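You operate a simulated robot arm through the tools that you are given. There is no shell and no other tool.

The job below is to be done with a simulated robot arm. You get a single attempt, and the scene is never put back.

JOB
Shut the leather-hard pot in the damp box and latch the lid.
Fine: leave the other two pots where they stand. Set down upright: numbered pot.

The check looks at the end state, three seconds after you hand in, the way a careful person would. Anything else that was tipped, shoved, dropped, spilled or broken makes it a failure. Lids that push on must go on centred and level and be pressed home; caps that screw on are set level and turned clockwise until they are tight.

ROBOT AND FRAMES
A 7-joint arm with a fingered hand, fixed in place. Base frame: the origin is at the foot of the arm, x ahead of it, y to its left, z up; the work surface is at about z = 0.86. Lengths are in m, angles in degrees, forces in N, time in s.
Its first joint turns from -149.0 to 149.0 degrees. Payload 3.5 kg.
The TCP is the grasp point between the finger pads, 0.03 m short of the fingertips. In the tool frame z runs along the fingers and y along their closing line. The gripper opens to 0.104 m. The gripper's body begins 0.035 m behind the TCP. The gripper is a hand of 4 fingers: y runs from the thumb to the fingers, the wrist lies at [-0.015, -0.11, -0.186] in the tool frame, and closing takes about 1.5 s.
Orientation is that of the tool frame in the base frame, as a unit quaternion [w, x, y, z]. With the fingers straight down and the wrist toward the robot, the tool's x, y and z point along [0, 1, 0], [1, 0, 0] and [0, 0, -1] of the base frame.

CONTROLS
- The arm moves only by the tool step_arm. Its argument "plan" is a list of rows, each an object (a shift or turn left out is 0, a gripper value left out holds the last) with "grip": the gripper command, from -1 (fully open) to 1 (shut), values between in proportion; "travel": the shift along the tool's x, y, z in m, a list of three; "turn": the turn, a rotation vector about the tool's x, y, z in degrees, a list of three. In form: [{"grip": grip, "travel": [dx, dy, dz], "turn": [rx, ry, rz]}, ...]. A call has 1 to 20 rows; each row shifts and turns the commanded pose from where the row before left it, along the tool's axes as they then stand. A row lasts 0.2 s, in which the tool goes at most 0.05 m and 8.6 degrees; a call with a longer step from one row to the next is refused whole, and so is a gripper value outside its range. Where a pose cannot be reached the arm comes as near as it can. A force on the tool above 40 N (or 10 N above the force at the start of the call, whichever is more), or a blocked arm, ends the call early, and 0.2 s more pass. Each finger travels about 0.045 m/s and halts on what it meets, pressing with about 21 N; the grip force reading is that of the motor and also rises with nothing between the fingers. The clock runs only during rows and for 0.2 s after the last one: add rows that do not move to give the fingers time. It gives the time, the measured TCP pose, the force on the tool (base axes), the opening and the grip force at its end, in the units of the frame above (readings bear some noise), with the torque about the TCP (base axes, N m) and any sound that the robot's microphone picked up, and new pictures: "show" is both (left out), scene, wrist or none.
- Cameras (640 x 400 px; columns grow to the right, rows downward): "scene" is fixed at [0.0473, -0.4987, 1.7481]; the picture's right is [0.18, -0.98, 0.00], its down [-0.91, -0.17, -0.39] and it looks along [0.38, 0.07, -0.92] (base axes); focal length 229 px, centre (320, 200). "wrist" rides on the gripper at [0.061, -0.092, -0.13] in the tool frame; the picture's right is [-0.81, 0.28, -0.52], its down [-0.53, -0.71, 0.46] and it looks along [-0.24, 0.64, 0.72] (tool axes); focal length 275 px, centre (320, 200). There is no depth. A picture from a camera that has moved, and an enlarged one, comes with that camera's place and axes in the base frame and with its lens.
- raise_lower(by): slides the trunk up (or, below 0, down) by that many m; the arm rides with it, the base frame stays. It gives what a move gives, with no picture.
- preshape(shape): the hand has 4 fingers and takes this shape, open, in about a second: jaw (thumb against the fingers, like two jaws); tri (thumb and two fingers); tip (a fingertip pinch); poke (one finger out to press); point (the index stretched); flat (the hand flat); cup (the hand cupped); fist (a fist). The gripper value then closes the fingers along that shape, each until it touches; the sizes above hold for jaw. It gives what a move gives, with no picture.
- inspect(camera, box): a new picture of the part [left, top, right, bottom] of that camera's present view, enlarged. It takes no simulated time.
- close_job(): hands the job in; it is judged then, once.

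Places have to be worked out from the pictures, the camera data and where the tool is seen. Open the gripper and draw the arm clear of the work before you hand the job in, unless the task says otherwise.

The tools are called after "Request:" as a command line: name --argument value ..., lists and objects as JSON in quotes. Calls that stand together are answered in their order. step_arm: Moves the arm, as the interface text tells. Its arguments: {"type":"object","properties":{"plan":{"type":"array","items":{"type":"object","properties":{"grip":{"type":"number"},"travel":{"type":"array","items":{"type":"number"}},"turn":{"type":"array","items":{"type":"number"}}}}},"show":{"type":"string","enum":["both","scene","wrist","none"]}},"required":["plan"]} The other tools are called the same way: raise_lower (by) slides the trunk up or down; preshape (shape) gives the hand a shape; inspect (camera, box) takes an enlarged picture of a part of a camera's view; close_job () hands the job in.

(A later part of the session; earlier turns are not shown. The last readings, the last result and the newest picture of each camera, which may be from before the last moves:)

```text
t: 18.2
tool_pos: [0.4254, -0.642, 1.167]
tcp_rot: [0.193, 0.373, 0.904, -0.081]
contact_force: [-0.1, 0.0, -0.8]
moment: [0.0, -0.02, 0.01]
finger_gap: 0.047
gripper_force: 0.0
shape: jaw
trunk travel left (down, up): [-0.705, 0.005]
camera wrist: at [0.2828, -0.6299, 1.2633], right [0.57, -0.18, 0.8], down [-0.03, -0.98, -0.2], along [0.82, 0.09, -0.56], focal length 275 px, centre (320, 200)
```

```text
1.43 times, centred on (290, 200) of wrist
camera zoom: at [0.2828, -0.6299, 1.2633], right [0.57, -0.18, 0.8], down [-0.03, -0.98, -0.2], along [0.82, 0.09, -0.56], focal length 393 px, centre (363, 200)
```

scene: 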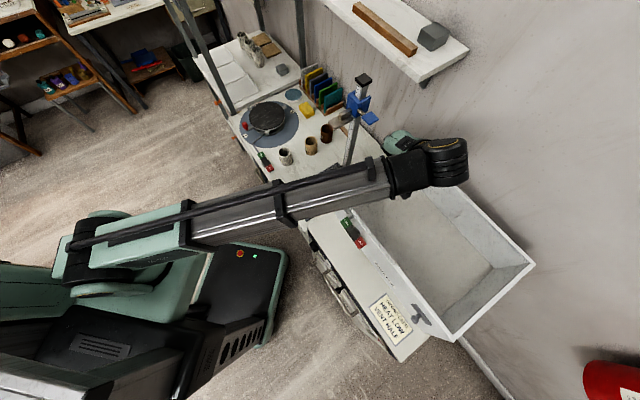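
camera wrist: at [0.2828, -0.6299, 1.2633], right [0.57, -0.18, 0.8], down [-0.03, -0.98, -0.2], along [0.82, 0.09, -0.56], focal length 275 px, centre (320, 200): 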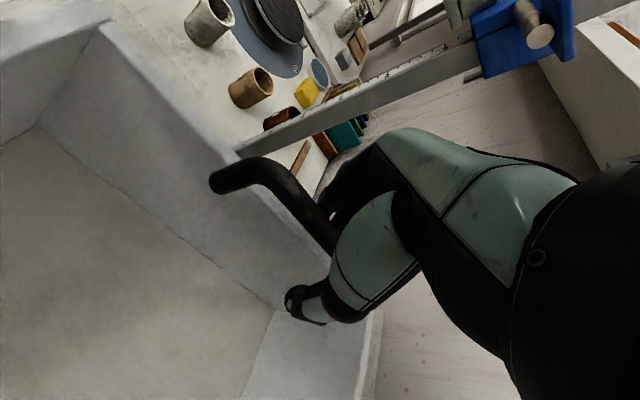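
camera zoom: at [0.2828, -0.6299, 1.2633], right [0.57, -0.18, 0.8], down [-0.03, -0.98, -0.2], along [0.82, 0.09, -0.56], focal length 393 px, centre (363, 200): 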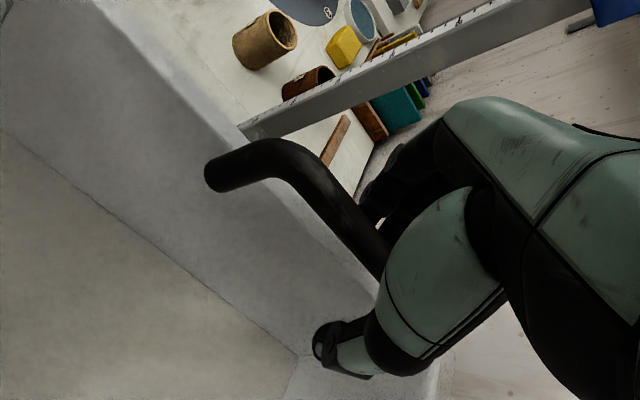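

The bar is between the thumb and fingers. I'll close on it.

Request:
step_arm --plan '[{"grip": 0.6}, {"grip": 0.7}, {"grip": 0.8}, {"grip": 0.9}, {"grip": 1.0}, {}, {}]' --show "wrist"

```text
t: 19.8
tool_pos: [0.4262, -0.6415, 1.1677]
tcp_rot: [0.191, 0.373, 0.904, -0.081]
contact_force: [-1.9, -1.0, -3.7]
moment: [0.0, 0.02, 0.09]
finger_gap: 0.0
gripper_force: 21.1
shape: jaw
trunk travel left (down, up): [-0.705, 0.005]
camera wrist: at [0.2827, -0.6302, 1.2633], right [0.57, -0.18, 0.8], down [-0.03, -0.98, -0.2], along [0.82, 0.09, -0.57], focal length 275 px, centre (320, 200)
```

wrist: 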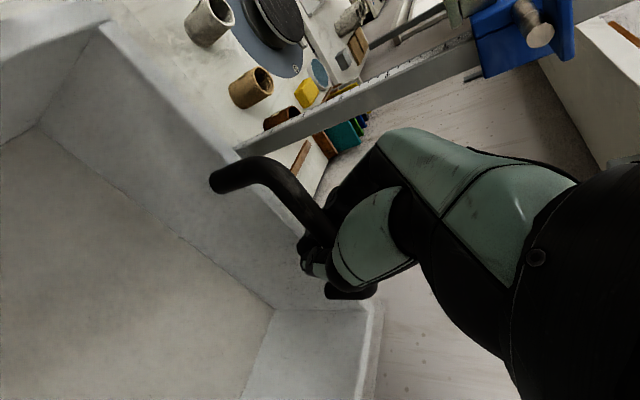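

The gap reads 0, so the fingertips have met around the bar and caged it. I'll test-lift 1.5 cm and read the force.

Request:
step_arm --plan '[{"travel": [-0.002, 0, -0.0046]}, {"travel": [-0.002, 0, -0.0046]}, {"travel": [-0.002, 0, -0.0046]}, {}]' --show "both"

Request:
inspect --camera "scene" --box '[330, 130, 470, 290]'

```text
t: 20.4
tool_pos: [0.4245, -0.6429, 1.1709]
tcp_rot: [0.186, 0.373, 0.905, -0.081]
contact_force: [1.5, -2.3, -25.2]
moment: [0.18, 0.15, 0.12]
finger_gap: 0.0
gripper_force: 21.6
shape: jaw
trunk travel left (down, up): [-0.705, 0.005]
stopped in row 3: the force on the tool passed its limit at 45 N (the readings are from after the stop); the commanded pose is now the measured one
camera wrist: at [0.2837, -0.631, 1.2686], right [0.58, -0.18, 0.79], down [-0.03, -0.98, -0.2], along [0.81, 0.09, -0.57], focal length 275 px, centre (320, 200)
```

scene: 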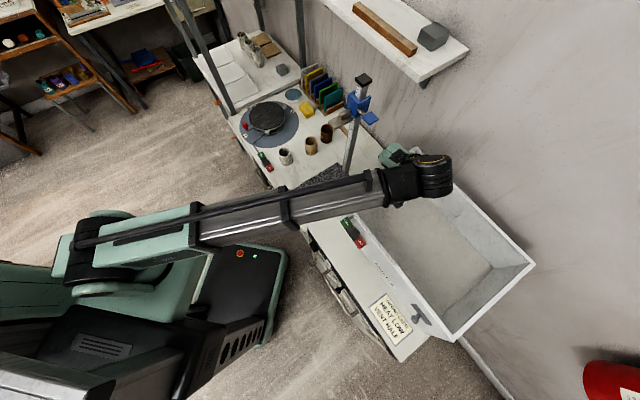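
wrist: 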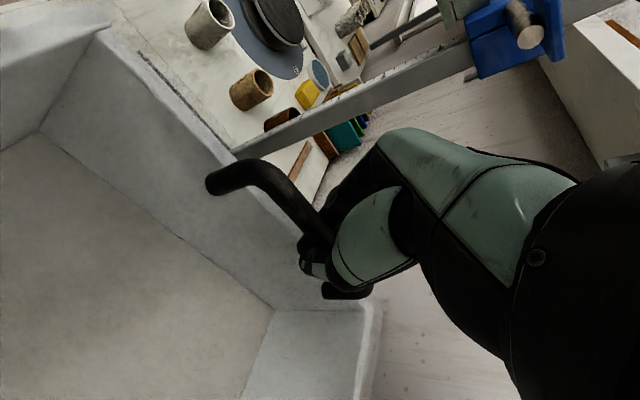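

```text
2.50 times, centred on (400, 210) of scene
camera zoom: at [0.0473, -0.4987, 1.7481], right [0.18, -0.98, 0.0], down [-0.91, -0.17, -0.39], along [0.38, 0.07, -0.92], focal length 572 px, centre (120, 175)
```

zoom: 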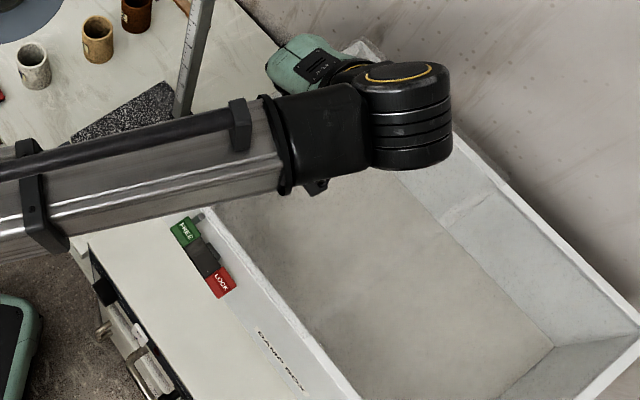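

The lift is firmly blocked at 45 N. Triangulating the rocker puts the FREE pad high (z≈1.107), the LOCK pad low (z≈1.081) and the tab up beside the lid lug, so the latch is actually locked now. I'll let go of the handle and rise clear before freeing it.

Request:
step_arm --plan '[{"travel": [0.0014, 0, 0.003]}, {"grip": 0.6}, {"grip": 0.1}, {}, {}, {}, {}]' --show "wrist"

```text
t: 22.0
tool_pos: [0.4257, -0.6423, 1.172]
tcp_rot: [0.189, 0.373, 0.905, -0.081]
contact_force: [0.4, -0.4, 0.5]
moment: [0.01, 0.05, -0.02]
finger_gap: 0.0465
gripper_force: 0.2
shape: jaw
trunk travel left (down, up): [-0.705, 0.005]
camera wrist: at [0.2828, -0.6293, 1.268], right [0.58, -0.18, 0.8], down [-0.03, -0.98, -0.2], along [0.82, 0.09, -0.57], focal length 275 px, centre (320, 200)
```

wrist: 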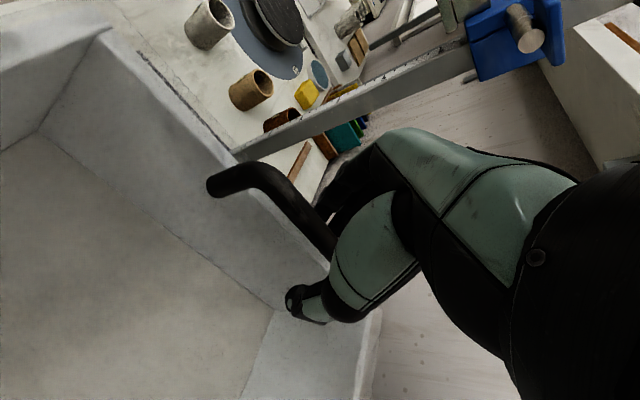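

Force is back to zero. I'll back out upward and toward the robot, bring the hand upright, and turn it to face the box front.

Request:
step_arm --plan '[{"travel": [-0.0164, 0, -0.0365]}, {"travel": [-0.0164, 0, -0.0365]}, {"travel": [0.0353, -0.0125, -0.0159]}, {"travel": [0.0353, -0.0125, -0.0159]}, {"travel": [0.0353, -0.0125, -0.0159]}, {"travel": [0.0353, -0.0125, -0.0159]}, {"turn": [0, 8, 0]}, {"turn": [0, 8, 0]}, {"turn": [0, 8, 0]}, {"turn": [0, 0, 8.5]}, {"turn": [0, 0, 8.5]}, {"turn": [0, 0, 8.5]}, {"turn": [0, 0, 8.5]}, {"turn": [0, 0, 8.5]}, {"turn": [0, 0, 8.5]}, {"turn": [0, 0, 8.5]}, {"turn": [0, 0, 8.5]}, {"turn": [0, 0, 8.5]}, {"turn": [0, 0, 8.5]}, {"turn": [0, 0, 5]}]' --show "both"

Request:
preshape --shape "poke"

Request:
step_arm --plan '[{"grip": -1}, {}]' --show "both"

```text
t: 26.2
tool_pos: [0.3286, -0.5713, 1.199]
tcp_rot: [-0.001, 0.924, 0.382, -0.004]
contact_force: [-0.6, -0.4, 1.2]
moment: [-0.02, 0.02, -0.04]
finger_gap: 0.0464
gripper_force: 0.1
shape: jaw
out of reach, approached as far as the arm can: row 8, 9
trunk travel left (down, up): [-0.705, 0.005]
camera wrist: at [0.3063, -0.4626, 1.3294], right [-0.37, -0.77, 0.52], down [-0.88, 0.13, -0.45], along [0.28, -0.63, -0.73], focal length 275 px, centre (320, 200)
```

scene: 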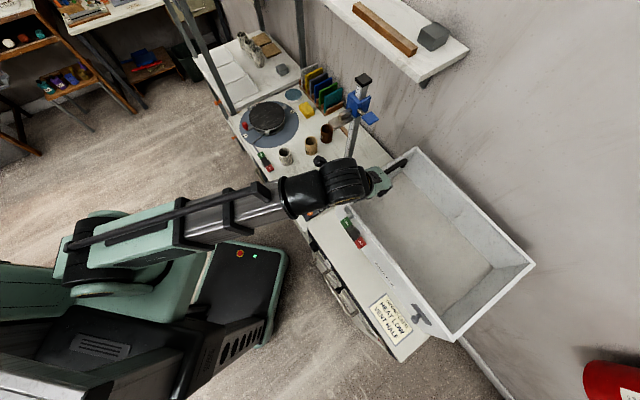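
wrist: 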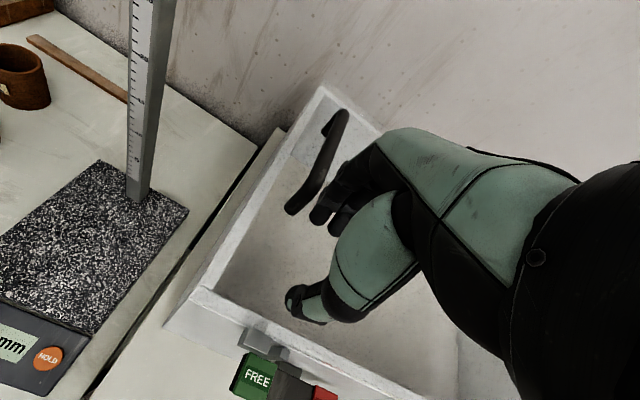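

```text
t: 27.1
tool_pos: [0.3278, -0.5718, 1.1983]
tcp_rot: [-0.001, 0.923, 0.384, -0.003]
contact_force: [0.3, -0.1, 0.7]
moment: [0.01, 0.0, -0.01]
finger_gap: 0.0
gripper_force: 0.1
shape: poke
trunk travel left (down, up): [-0.705, 0.005]
```

```text
t: 27.7
tool_pos: [0.3274, -0.5716, 1.1986]
tcp_rot: [-0.001, 0.924, 0.383, -0.004]
contact_force: [0.6, -0.1, -1.6]
moment: [-0.02, 0.03, -0.01]
finger_gap: 0.0003
gripper_force: 0.0
shape: poke
trunk travel left (down, up): [-0.705, 0.005]
camera wrist: at [0.306, -0.4626, 1.3295], right [-0.37, -0.77, 0.52], down [-0.89, 0.13, -0.45], along [0.28, -0.63, -0.73], focal length 275 px, centre (320, 200)
```

scene: 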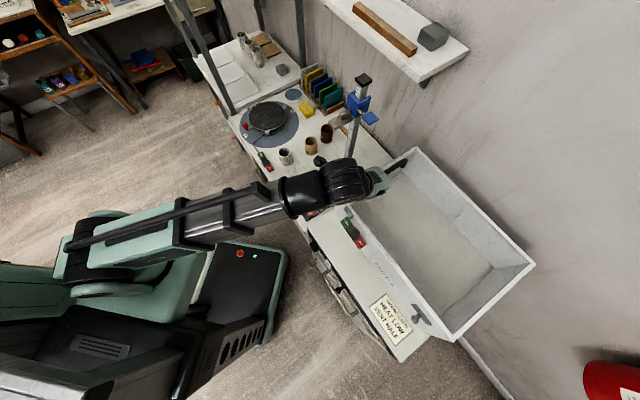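
wrist: 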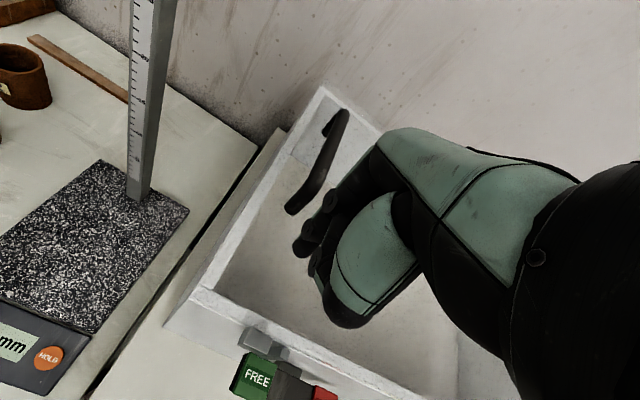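

In poke shape a fingertip appears close to where I'd project TCP + 3 cm (308, 259). I'll zoom in to confirm.

Request:
inspect --camera "wrist" --box '[240, 160, 400, 340]'

Request:
inspect --camera "wrist" --box '[180, 280, 360, 400]'

```text
2.22 times, centred on (320, 250) of wrist
camera zoom: at [0.306, -0.4626, 1.3295], right [-0.37, -0.77, 0.52], down [-0.89, 0.13, -0.45], along [0.28, -0.63, -0.73], focal length 612 px, centre (320, 89)
```

zoom: 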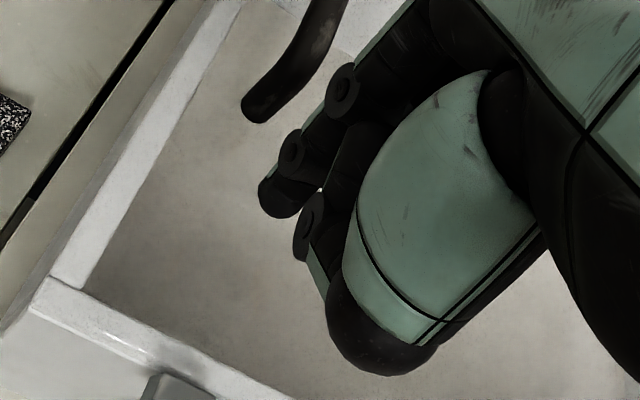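

```text
3.33 times, centred on (270, 340) of wrist
camera zoom: at [0.306, -0.4626, 1.3295], right [-0.37, -0.77, 0.52], down [-0.89, 0.13, -0.45], along [0.28, -0.63, -0.73], focal length 918 px, centre (487, -267)
```

zoom: 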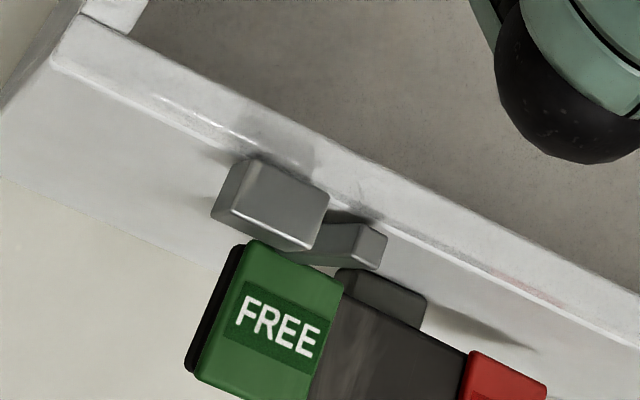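

The fingertip sits near TCP + 3 cm, a few mm toward +x. I'll position it over the FREE pad at about l=-0.19, o=0.56, keeping clear of the lug, and stop just above it.

Request:
step_arm --plan '[{"travel": [-0.011, -0.04, 0]}, {"travel": [-0.011, -0.04, 0]}, {"travel": [0, 0, 0.02]}, {"travel": [0, 0, 0.02]}, {}]' --show "both"

Request:
inspect --camera "wrist" --box '[200, 150, 400, 310]'

Request:
inspect --camera "scene" --box '[320, 180, 400, 260]'

```text
t: 28.9
tool_pos: [0.2549, -0.5306, 1.1582]
tcp_rot: [-0.001, 0.924, 0.383, -0.003]
contact_force: [-0.9, -0.3, 0.2]
moment: [0.0, -0.03, 0.0]
finger_gap: 0.0
gripper_force: 0.0
shape: poke
trunk travel left (down, up): [-0.705, 0.005]
camera wrist: at [0.2338, -0.4217, 1.2906], right [-0.37, -0.77, 0.52], down [-0.89, 0.13, -0.45], along [0.28, -0.63, -0.73], focal length 275 px, centre (320, 200)
```

scene: 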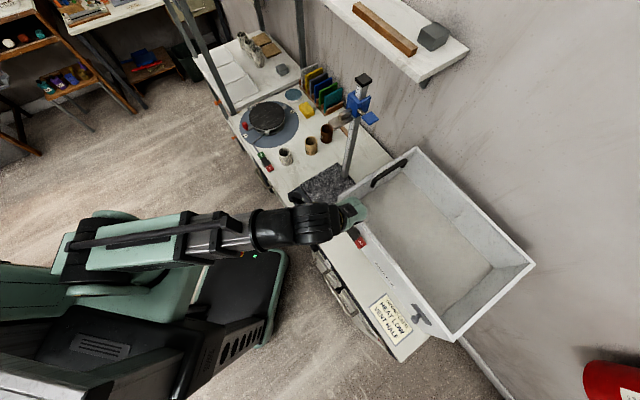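
wrist: 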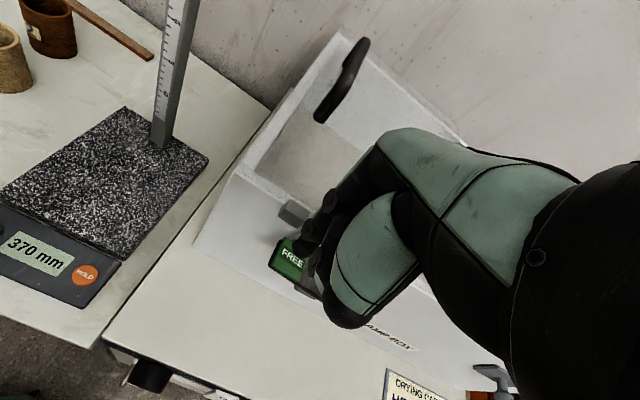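

```text
2.50 times, centred on (300, 230) of wrist
camera zoom: at [0.2338, -0.4217, 1.2906], right [-0.37, -0.77, 0.52], down [-0.89, 0.13, -0.45], along [0.28, -0.63, -0.73], focal length 688 px, centre (370, 125)
```

zoom: 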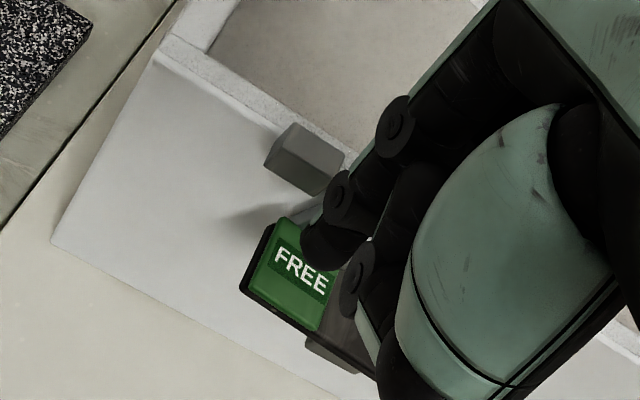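

```text
5.00 times, centred on (360, 220) of scene
camera zoom: at [0.0473, -0.4987, 1.7481], right [0.18, -0.98, 0.0], down [-0.91, -0.17, -0.39], along [0.38, 0.07, -0.92], focal length 1144 px, centre (120, 100)
```

zoom: 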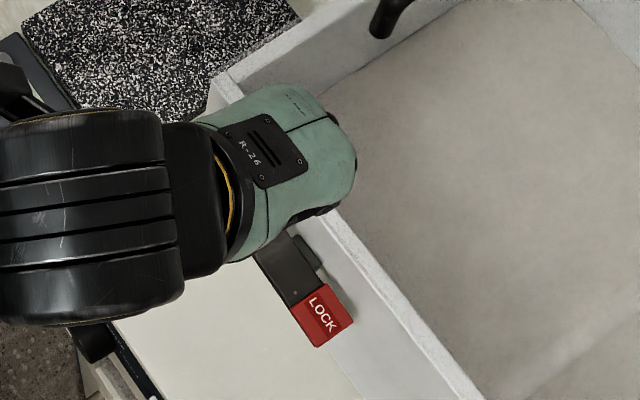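

Straight down from here the fingertip lands on the FREE pad. I'll shift a few mm left and press down in small steps.

Request:
step_arm --plan '[{"travel": [0.005, -0.002, 0.008]}, {"travel": [0, 0, 0.008]}, {"travel": [0, 0, 0.005]}, {"travel": [0, 0, 0.005]}, {"travel": [0, 0, 0.005]}, {"travel": [0, 0, 0.005]}, {}]' --show "both"

Request:
inspect --camera "wrist" --box '[200, 150, 400, 310]'

Request:
inspect --camera "scene" --box '[320, 180, 400, 260]'

```text
t: 30.5
tool_pos: [0.2568, -0.5252, 1.1227]
tcp_rot: [-0.001, 0.924, 0.383, -0.004]
contact_force: [-2.3, 2.9, 3.6]
moment: [-0.08, -0.08, -0.02]
finger_gap: 0.0003
gripper_force: 0.1
shape: poke
trunk travel left (down, up): [-0.705, 0.005]
camera wrist: at [0.2352, -0.416, 1.2553], right [-0.37, -0.77, 0.52], down [-0.89, 0.13, -0.45], along [0.28, -0.63, -0.73], focal length 275 px, centre (320, 200)
```

scene: 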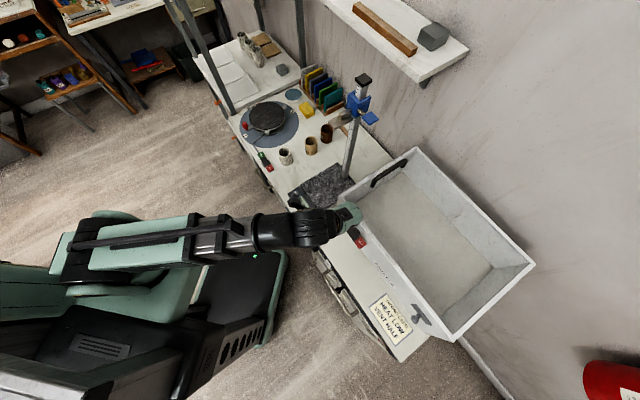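
wrist: 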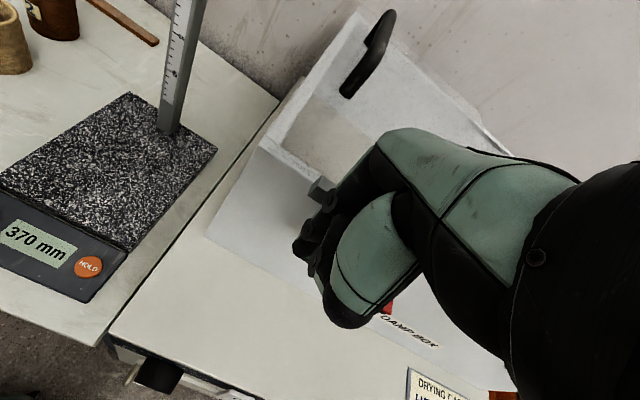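

```text
2.50 times, centred on (300, 230) of wrist
camera zoom: at [0.2352, -0.416, 1.2553], right [-0.37, -0.77, 0.52], down [-0.89, 0.13, -0.45], along [0.28, -0.63, -0.73], focal length 688 px, centre (370, 125)
```

zoom: 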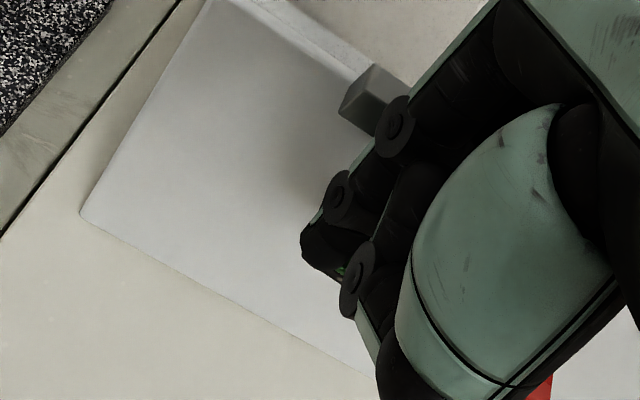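

```text
5.00 times, centred on (360, 220) of scene
camera zoom: at [0.0473, -0.4987, 1.7481], right [0.18, -0.98, 0.0], down [-0.91, -0.17, -0.39], along [0.38, 0.07, -0.92], focal length 1144 px, centre (120, 100)
```

zoom: 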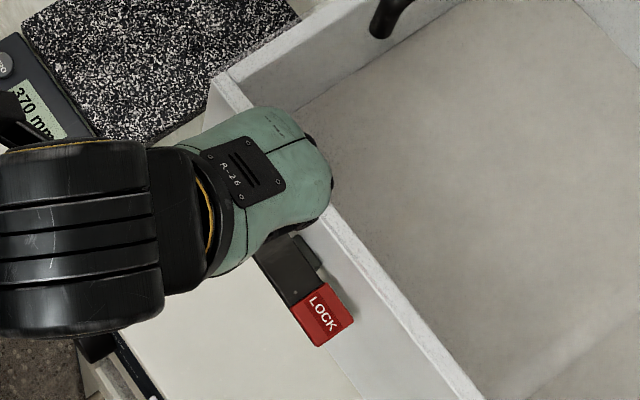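

The pad has just been contacted, with about 4 N upward. I'll press further.

Request:
step_arm --plan '[{"travel": [0, 0, 0.004]}, {"travel": [0, 0, 0.004]}, {"travel": [0, 0, 0.004]}, {"travel": [0, 0, 0.004]}, {"travel": [0, 0, 0.004]}, {"travel": [0, 0, 0.004]}]' --show "scene"

Request:
inspect --camera "scene" --box '[320, 180, 400, 260]'

Request:
inspect --camera "wrist" --box '[200, 150, 440, 350]'

```text
t: 31.8
tool_pos: [0.2555, -0.5249, 1.1089]
tcp_rot: [0.005, 0.924, 0.383, -0.003]
contact_force: [-7.3, 8.6, 28.1]
moment: [0.02, 0.3, -0.15]
finger_gap: 0.0002
gripper_force: 0.0
shape: poke
trunk travel left (down, up): [-0.705, 0.005]
stopped in row 6: the force on the tool passed its limit at 46 N (the readings are from after the stop); the commanded pose is now the measured one
```

scene: 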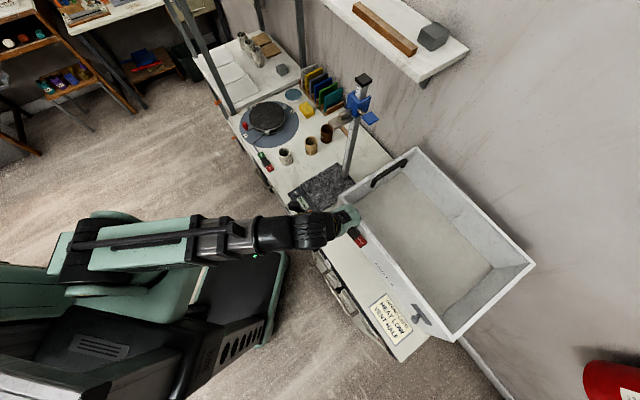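

```text
5.00 times, centred on (360, 220) of scene
camera zoom: at [0.0473, -0.4987, 1.7481], right [0.18, -0.98, 0.0], down [-0.91, -0.17, -0.39], along [0.38, 0.07, -0.92], focal length 1144 px, centre (120, 100)
```

zoom: 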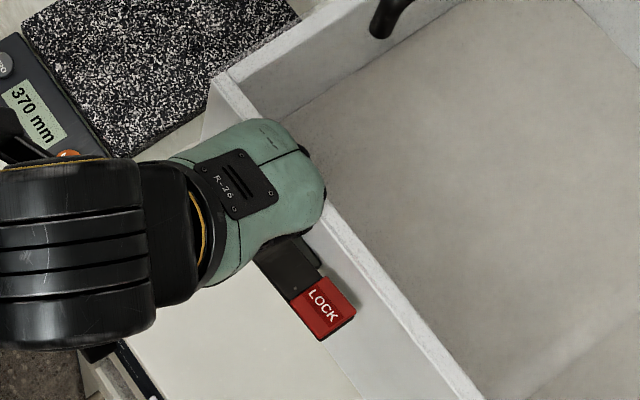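

```text
2.00 times, centred on (320, 250) of wrist
camera zoom: at [0.2339, -0.4142, 1.2388], right [-0.38, -0.76, 0.53], down [-0.88, 0.12, -0.46], along [0.28, -0.64, -0.72], focal length 551 px, centre (320, 100)
```

zoom: 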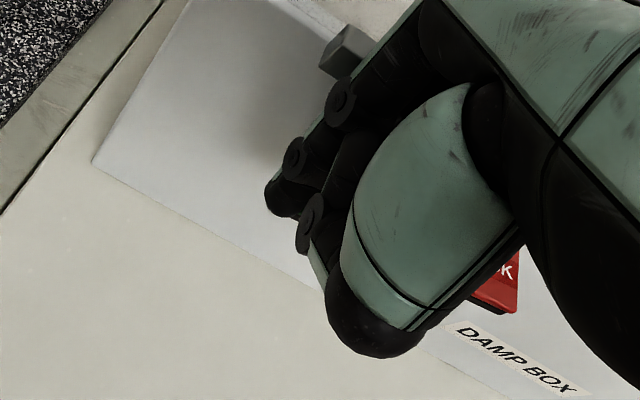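

The LOCK pad has risen, so the rocker tipped over to FREE before the hard stop. I'll retract upward and check it.

Request:
step_arm --plan '[{"travel": [0, 0, -0.03]}, {"travel": [0, 0, -0.04]}, {"travel": [0, -0.02, -0.04]}, {}]' --show "both"

Request:
inspect --camera "wrist" --box '[200, 190, 360, 310]'

```text
t: 32.8
tool_pos: [0.2448, -0.51, 1.2138]
tcp_rot: [0.002, 0.924, 0.384, -0.003]
contact_force: [-0.4, -0.5, 0.2]
moment: [0.02, 0.01, -0.04]
finger_gap: 0.0
gripper_force: 0.1
shape: poke
trunk travel left (down, up): [-0.705, 0.005]
camera wrist: at [0.221, -0.4014, 1.3445], right [-0.38, -0.76, 0.52], down [-0.88, 0.12, -0.45], along [0.28, -0.63, -0.72], focal length 275 px, centre (320, 200)
```

scene: 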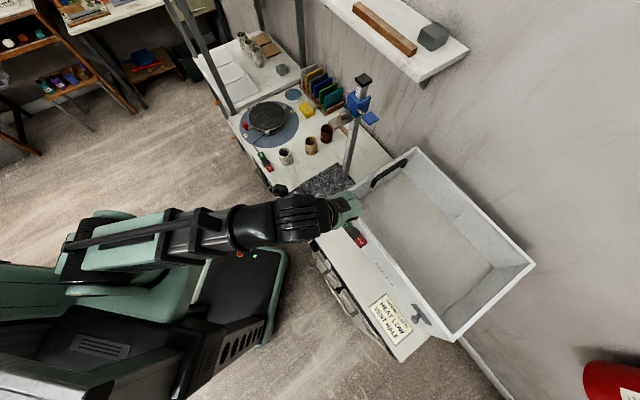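
wrist: 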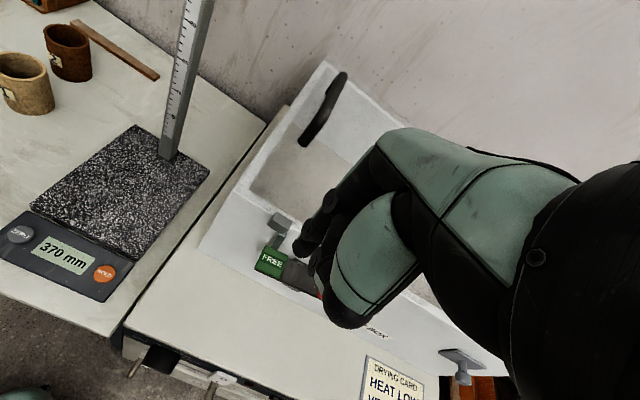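

```text
3.33 times, centred on (280, 250) of wrist
camera zoom: at [0.221, -0.4014, 1.3445], right [-0.38, -0.76, 0.52], down [-0.88, 0.12, -0.45], along [0.28, -0.63, -0.72], focal length 918 px, centre (453, 33)
```

zoom: 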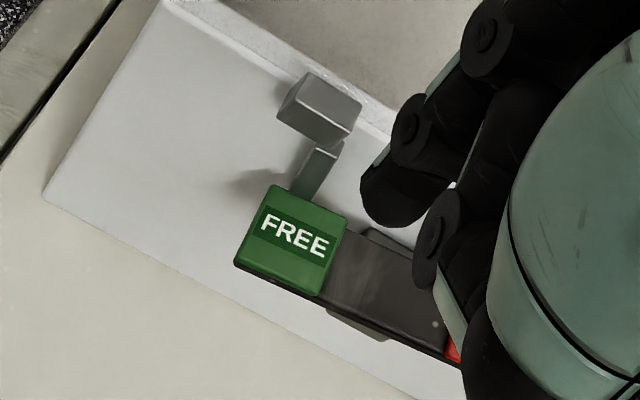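

The rocker is now tipped to FREE, and the tab has swung down below the lug. A tab that blocks the lug sideways suggests the lid slides to the right. I'll go back to the handle with the jaw shape, straddling the bar.

Request:
preshape --shape "jaw"

Request:
step_arm --plan '[{"grip": 0.1, "travel": [0, 0, -0.01]}, {"turn": [0, 0, -8.5]}, {"turn": [0, 0, -8.5]}, {"turn": [0, 0, -8.5]}, {"turn": [0, 0, -8.5]}, {"turn": [0, 0, -8.5]}, {"turn": [0, 0, -8.5]}, {"turn": [0, 0, -8.5]}, {"turn": [0, 0, -8.5]}, {"turn": [0, 0, -8.5]}, {"turn": [0, 0, -8.5]}, {"turn": [0, 0, -5]}, {"turn": [0, -8, 0]}, {"turn": [0, -8, 0]}, {"turn": [0, -8, 0]}, {}]' --show "both"

```text
t: 33.7
tool_pos: [0.2435, -0.5113, 1.2133]
tcp_rot: [0.002, 0.923, 0.384, -0.002]
contact_force: [-0.1, -0.9, -0.1]
moment: [-0.01, 0.0, 0.0]
finger_gap: 0.1041
gripper_force: 0.0
shape: jaw
trunk travel left (down, up): [-0.705, 0.005]
```

```text
t: 35.3
tool_pos: [0.2451, -0.513, 1.2257]
tcp_rot: [0.001, 0.671, 0.742, -0.002]
contact_force: [-12.7, -30.6, 13.8]
moment: [5.25, -0.08, 4.19]
finger_gap: 0.0468
gripper_force: 0.0
shape: jaw
trunk travel left (down, up): [-0.705, 0.005]
stopped in row 8: the force on the tool passed its limit at 151 N (the readings are from after the stop); the commanded pose is now the measured one
camera wrist: at [0.1466, -0.4599, 1.3567], right [0.36, -0.78, 0.52], down [-0.66, -0.6, -0.45], along [0.66, -0.18, -0.72], focal length 275 px, centre (320, 200)
```

scene: 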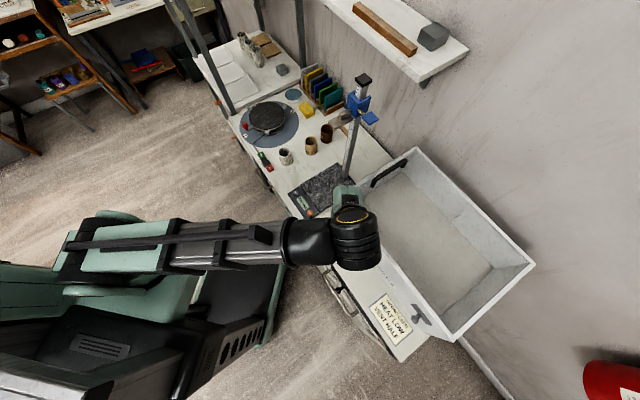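
wrist: 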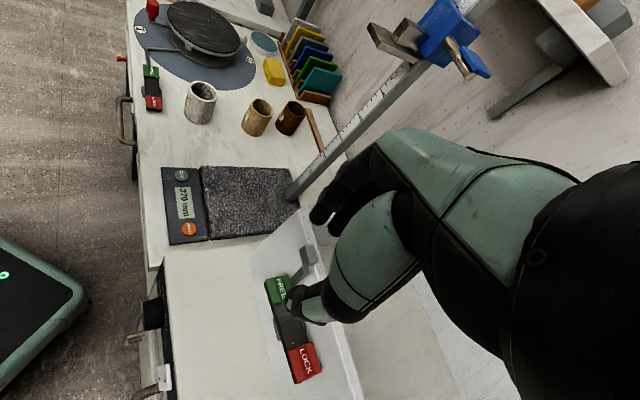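

That was a hard stop. The force line passes through the wrist-camera area right at the forearm's end, so the hand folded against its own forearm and didn't hit the scene. I'll rotate back, move further out where this turn worked before, and see how things look.

Request:
step_arm --plan '[{"turn": [0, 0, 8]}, {"turn": [0, 0, 8]}, {"turn": [0, 0, 8]}, {}]' --show "both"

```text
t: 35.6
tool_pos: [0.245, -0.5129, 1.2247]
tcp_rot: [0.001, 0.673, 0.739, -0.003]
contact_force: [11.8, -15.4, 1.9]
moment: [2.29, 1.96, 0.89]
finger_gap: 0.0473
gripper_force: 0.0
shape: jaw
trunk travel left (down, up): [-0.705, 0.005]
stopped in row 1: the force on the tool passed its limit at 82 N (the readings are from after the stop); the commanded pose is now the measured one
camera wrist: at [0.1471, -0.4593, 1.3566], right [0.35, -0.78, 0.52], down [-0.66, -0.6, -0.45], along [0.66, -0.19, -0.72], focal length 275 px, centre (320, 200)
```

scene: 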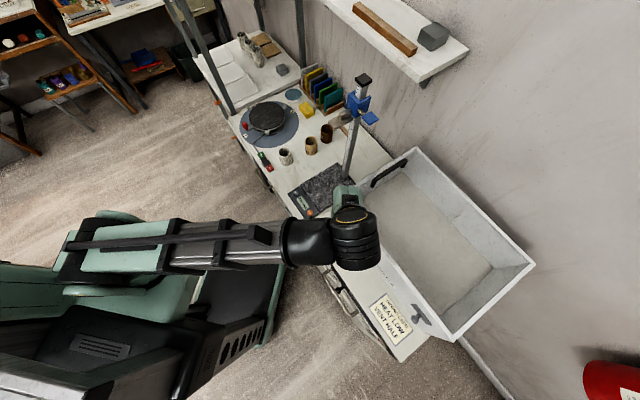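
wrist: 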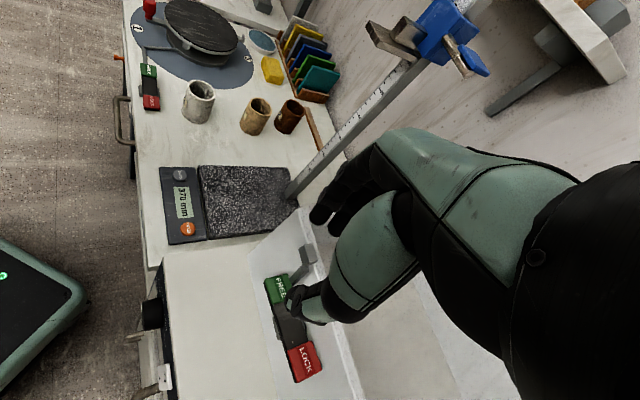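

Turning back meets resistance too, so the hand is wedged against the forearm. I'll ease it straight outward from the robot to open up the wrist.

Request:
step_arm --plan '[{"travel": [-0.009, 0.004, 0]}, {"travel": [-0.015, 0.006, 0]}, {"travel": [-0.02, 0.008, 0]}, {}]' --show "scene"

Request:
inspect --camera "scene" --box '[220, 150, 400, 300]'

```text
t: 36.6
tool_pos: [0.267, -0.554, 1.2253]
tcp_rot: [0.001, 0.673, 0.74, -0.004]
contact_force: [0.3, 0.1, -0.3]
moment: [0.0, 0.01, 0.04]
finger_gap: 0.0471
gripper_force: 0.1
shape: jaw
trunk travel left (down, up): [-0.705, 0.005]
```

scene: 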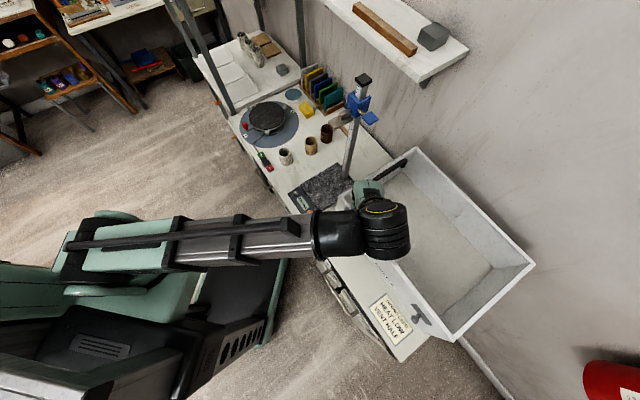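

```text
2.67 times, centred on (310, 225) of scene
camera zoom: at [0.0473, -0.4987, 1.7481], right [0.18, -0.98, 0.0], down [-0.91, -0.17, -0.39], along [0.38, 0.07, -0.92], focal length 610 px, centre (347, 133)
```

zoom: 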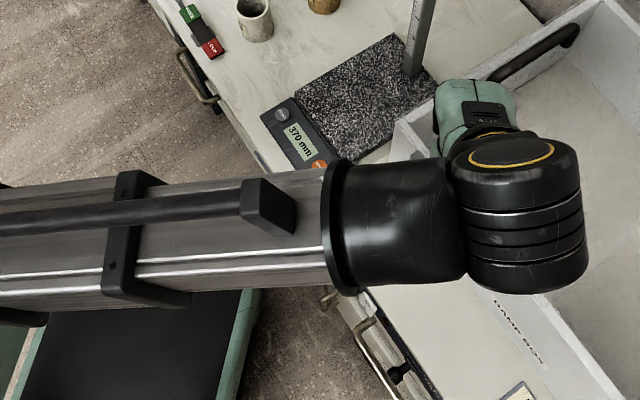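

Moving outward freed it and the force is back to zero, which confirms it was self-contact. Now I'll go further out and finish the turn and tilt there.

Request:
step_arm --plan '[{"travel": [-0.03, 0.026, -0.004]}, {"travel": [-0.03, 0.026, -0.004]}, {"travel": [-0.03, 0.026, 0]}, {"turn": [0, -4, -6.5]}, {"turn": [0, -4, -6.5]}, {"turn": [0, -4, -6.5]}, {"turn": [0, -4, -6.5]}, {"turn": [0, -4, -6.5]}, {"turn": [0, -4, -6.5]}, {}]' --show "both"

```text
t: 38.8
tool_pos: [0.352, -0.6387, 1.2337]
tcp_rot: [0.152, 0.374, 0.904, -0.141]
contact_force: [-1.1, 0.6, -0.1]
moment: [-0.02, -0.05, 0.02]
finger_gap: 0.0472
gripper_force: 0.0
shape: jaw
trunk travel left (down, up): [-0.705, 0.005]
camera wrist: at [0.2225, -0.6127, 1.3439], right [0.66, -0.14, 0.74], down [-0.08, -0.99, -0.11], along [0.75, 0.02, -0.66], focal length 275 px, centre (320, 200)
```

scene: 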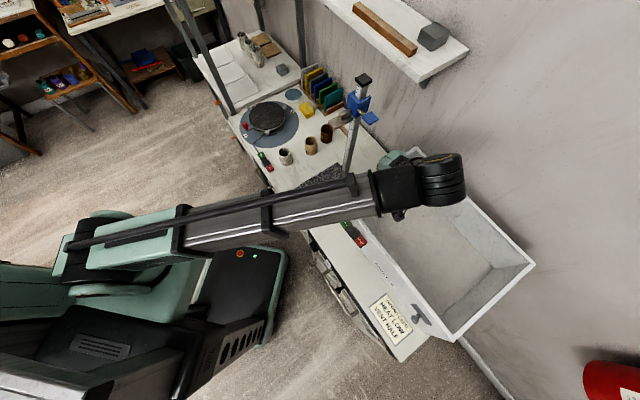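
wrist: 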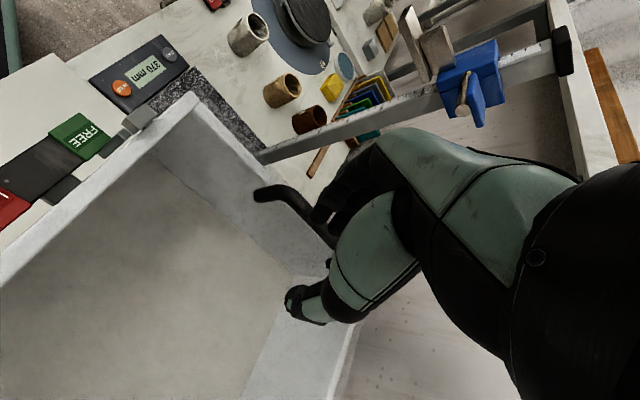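

The fingers' closing line tips down about 8°. I'll level it, go above the bar, and check before descending.

Request:
step_arm --plan '[{"turn": [-8.5, 0, 0]}, {"travel": [-0.0247, 0.024, 0.0133]}, {"travel": [-0.0247, 0.024, 0.0133]}, {}]' --show "wrist"

```text
t: 39.8
tool_pos: [0.4273, -0.6415, 1.2271]
tcp_rot: [0.179, 0.363, 0.912, -0.073]
contact_force: [0.6, 0.0, -0.6]
moment: [-0.04, -0.05, 0.01]
finger_gap: 0.0469
gripper_force: 0.1
shape: jaw
trunk travel left (down, up): [-0.705, 0.005]
camera wrist: at [0.2861, -0.6342, 1.3257], right [0.59, -0.18, 0.78], down [-0.01, -0.98, -0.22], along [0.8, 0.12, -0.58], focal length 275 px, centre (320, 200)
```

wrist: 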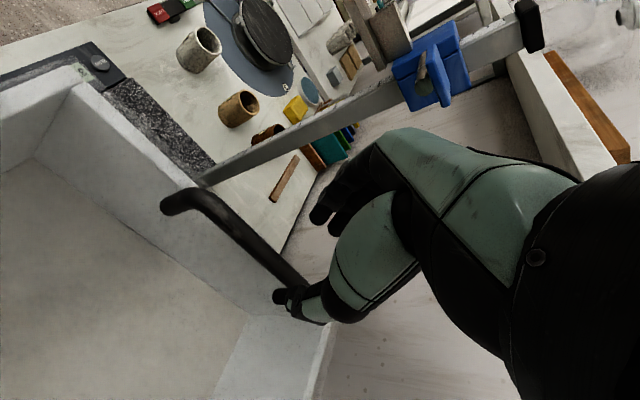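

The bar is under the grasp point again. I'll descend, close around it, and try a gentle slide of about 1.5 cm to the right.

Request:
step_arm --plan '[{"travel": [0.0076, 0, 0.0185]}, {"travel": [0.0076, 0, 0.0185]}, {"travel": [0.0076, 0, 0.0185]}, {"grip": 0.6}, {"grip": 0.8}, {"grip": 1.0}, {}, {}, {}]' --show "none"

Request:
step_arm --plan '[{"travel": [0, -0.003, 0]}, {"travel": [0, -0.003, 0]}, {"travel": [0, -0.003, 0]}, {"travel": [0, -0.003, 0]}, {"travel": [0, -0.003, 0]}]' --show "both"

```text
t: 41.8
tool_pos: [0.4272, -0.6409, 1.1679]
tcp_rot: [0.177, 0.362, 0.912, -0.073]
contact_force: [-1.8, -1.0, -3.5]
moment: [0.03, 0.01, 0.08]
finger_gap: 0.0
gripper_force: 20.5
shape: jaw
trunk travel left (down, up): [-0.705, 0.005]
```

```text
t: 43.0
tool_pos: [0.4165, -0.6515, 1.1674]
tcp_rot: [0.179, 0.362, 0.912, -0.073]
contact_force: [0.3, 1.4, -5.7]
moment: [0.08, 0.01, 0.1]
finger_gap: 0.0
gripper_force: 20.4
shape: jaw
trunk travel left (down, up): [-0.705, 0.005]
camera wrist: at [0.2754, -0.645, 1.2669], right [0.59, -0.18, 0.78], down [-0.01, -0.98, -0.22], along [0.8, 0.12, -0.58], focal length 275 px, centre (320, 200)
```

scene: 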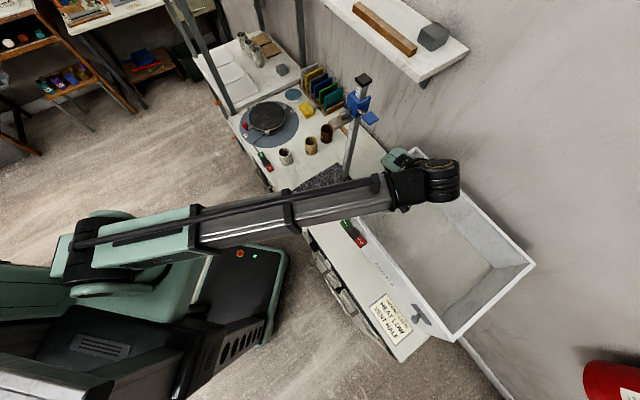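
wrist: 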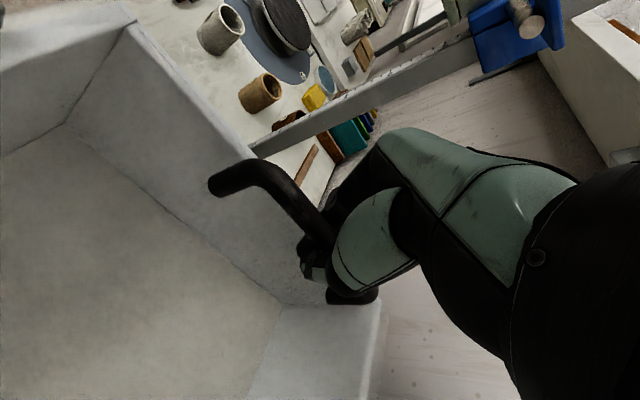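

The handle moves with the hand at only about 5 N, so the lid slides right. I'll keep sliding.

Request:
step_arm --plan '[{"travel": [0, -0.015, 0]}, {"travel": [0, -0.015, 0]}, {"travel": [0, -0.015, 0]}, {"travel": [0, -0.015, 0]}, {"travel": [0, -0.015, 0]}]' --show "both"

```text
t: 44.2
tool_pos: [0.3633, -0.7068, 1.1697]
tcp_rot: [0.178, 0.362, 0.912, -0.073]
contact_force: [-5.2, 5.7, -7.0]
moment: [0.1, 0.09, 0.13]
finger_gap: 0.0
gripper_force: 20.4
shape: jaw
trunk travel left (down, up): [-0.705, 0.005]
camera wrist: at [0.2234, -0.6992, 1.2674], right [0.59, -0.18, 0.78], down [-0.01, -0.98, -0.22], along [0.8, 0.12, -0.58], focal length 275 px, centre (320, 200)
```

scene: 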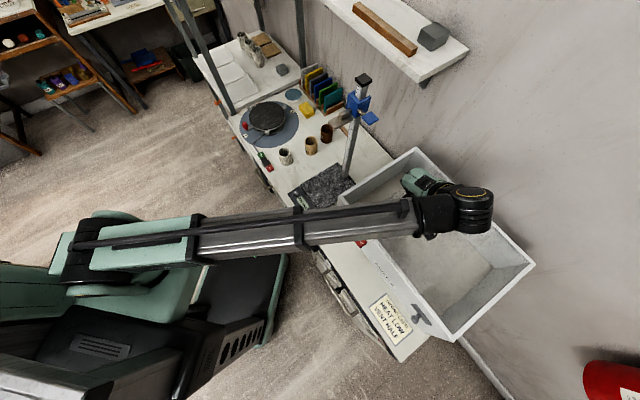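
wrist: 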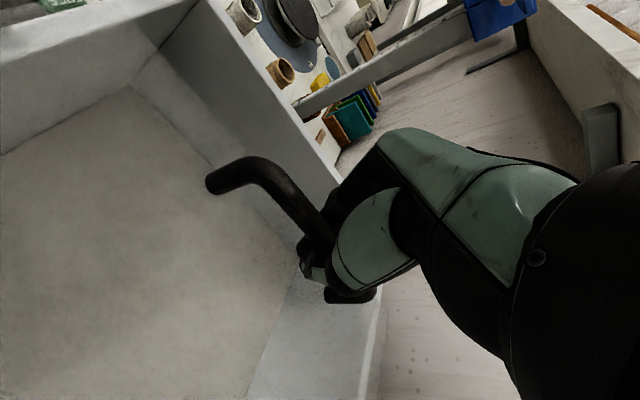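

It slides smoothly and the handle is now at l≈-0.243. Another 10 cm.

Request:
step_arm --plan '[{"travel": [0.001, -0.015, 0]}, {"travel": [0.0007, -0.015, 0]}, {"travel": [0.0005, -0.015, 0]}, {"travel": [0.0005, -0.015, 0]}, {"travel": [0.0005, -0.015, 0]}, {"travel": [0.0005, -0.015, 0]}, {"travel": [0.0005, -0.01, 0]}]' --show "both"

```text
t: 45.8
tool_pos: [0.2927, -0.7767, 1.1659]
tcp_rot: [0.179, 0.363, 0.911, -0.073]
contact_force: [0.9, 0.4, 1.0]
moment: [-0.01, 0.03, 0.07]
finger_gap: 0.0
gripper_force: 21.2
shape: jaw
trunk travel left (down, up): [-0.705, 0.005]
camera wrist: at [0.1517, -0.7695, 1.2656], right [0.59, -0.18, 0.79], down [-0.01, -0.98, -0.22], along [0.8, 0.12, -0.58], focal length 275 px, centre (320, 200)
```

scene: 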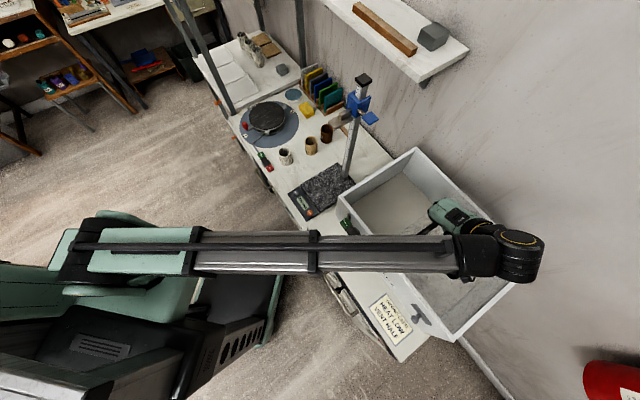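
wrist: 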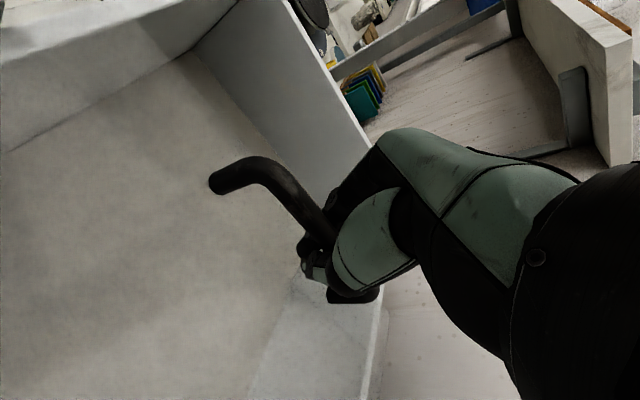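

The lid is about 19 cm open. I'll nudge it 1.5 cm more, then release and rise.

Request:
step_arm --plan '[{"travel": [0.0005, -0.005, 0]}, {"travel": [0.0005, -0.005, 0]}, {"travel": [0.0005, -0.005, 0]}, {"grip": 0.6}, {"grip": 0.1}, {}, {}, {}]' --show "wrist"

```text
t: 47.6
tool_pos: [0.281, -0.7858, 1.1661]
tcp_rot: [0.177, 0.362, 0.912, -0.074]
contact_force: [0.2, 0.7, -1.3]
moment: [-0.03, 0.0, 0.01]
finger_gap: 0.0463
gripper_force: 0.1
shape: jaw
trunk travel left (down, up): [-0.705, 0.005]
camera wrist: at [0.1405, -0.7792, 1.2651], right [0.59, -0.18, 0.78], down [-0.01, -0.98, -0.22], along [0.8, 0.12, -0.58], focal length 275 px, centre (320, 200)
```

wrist: 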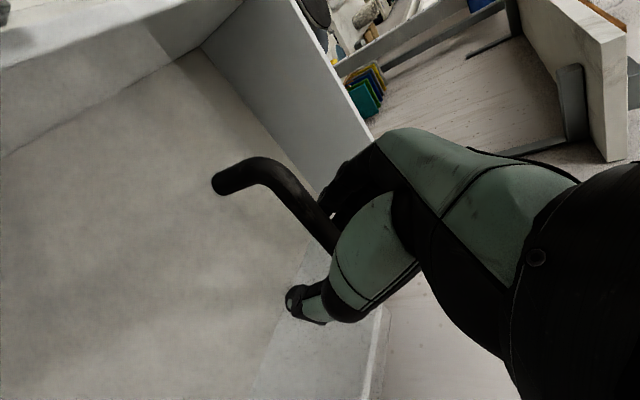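

The lid stays open. I'll rise clear of the handle, back toward the robot, and turn the hand upright and facing outward, ready for the pots.

Request:
step_arm --plan '[{"travel": [-0.0152, 0, -0.037]}, {"travel": [-0.0152, 0, -0.037]}, {"travel": [0.037, 0, -0.0152]}, {"travel": [0.037, 0, -0.0152]}, {"travel": [0.037, 0, -0.0152]}, {"turn": [8.5, 0, 0]}, {"turn": [0, 4, 6.5]}, {"turn": [0, 4, 6.5]}, {"turn": [0, 4, 6.5]}, {"turn": [0, 4, 6.5]}, {"turn": [0, 4, 6.5]}, {"turn": [0, 4, 6.5]}, {"turn": [0, 0, 8.5]}, {"turn": [0, 0, 8.5]}, {"turn": [0, 0, 8.5]}, {"turn": [0, 0, 8.5]}, {"turn": [0, 0, 8.5]}, {"turn": [0, 0, 8.5]}]' --show "both"

```text
t: 51.4
tool_pos: [0.1948, -0.7016, 1.2474]
tcp_rot: [0.002, 0.927, 0.376, -0.002]
contact_force: [-0.3, -0.6, -0.3]
moment: [-0.02, 0.01, 0.02]
finger_gap: 0.0465
gripper_force: 0.0
shape: jaw
trunk travel left (down, up): [-0.705, 0.005]
camera wrist: at [0.1738, -0.5934, 1.3773], right [-0.39, -0.76, 0.52], down [-0.88, 0.14, -0.46], along [0.27, -0.64, -0.72], focal length 275 px, centre (320, 200)
```

scene: 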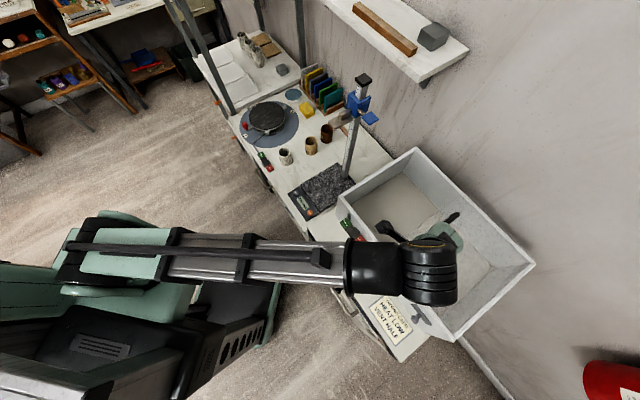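
wrist: 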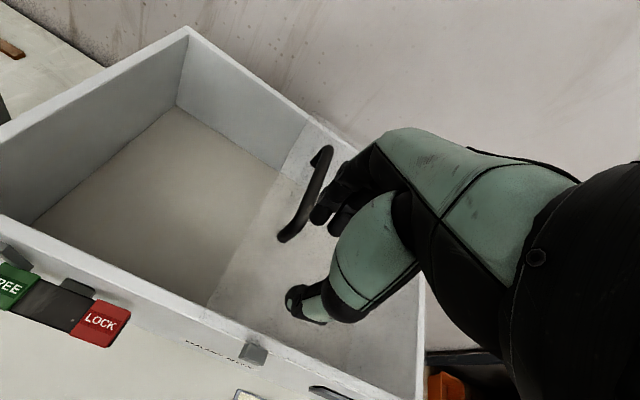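

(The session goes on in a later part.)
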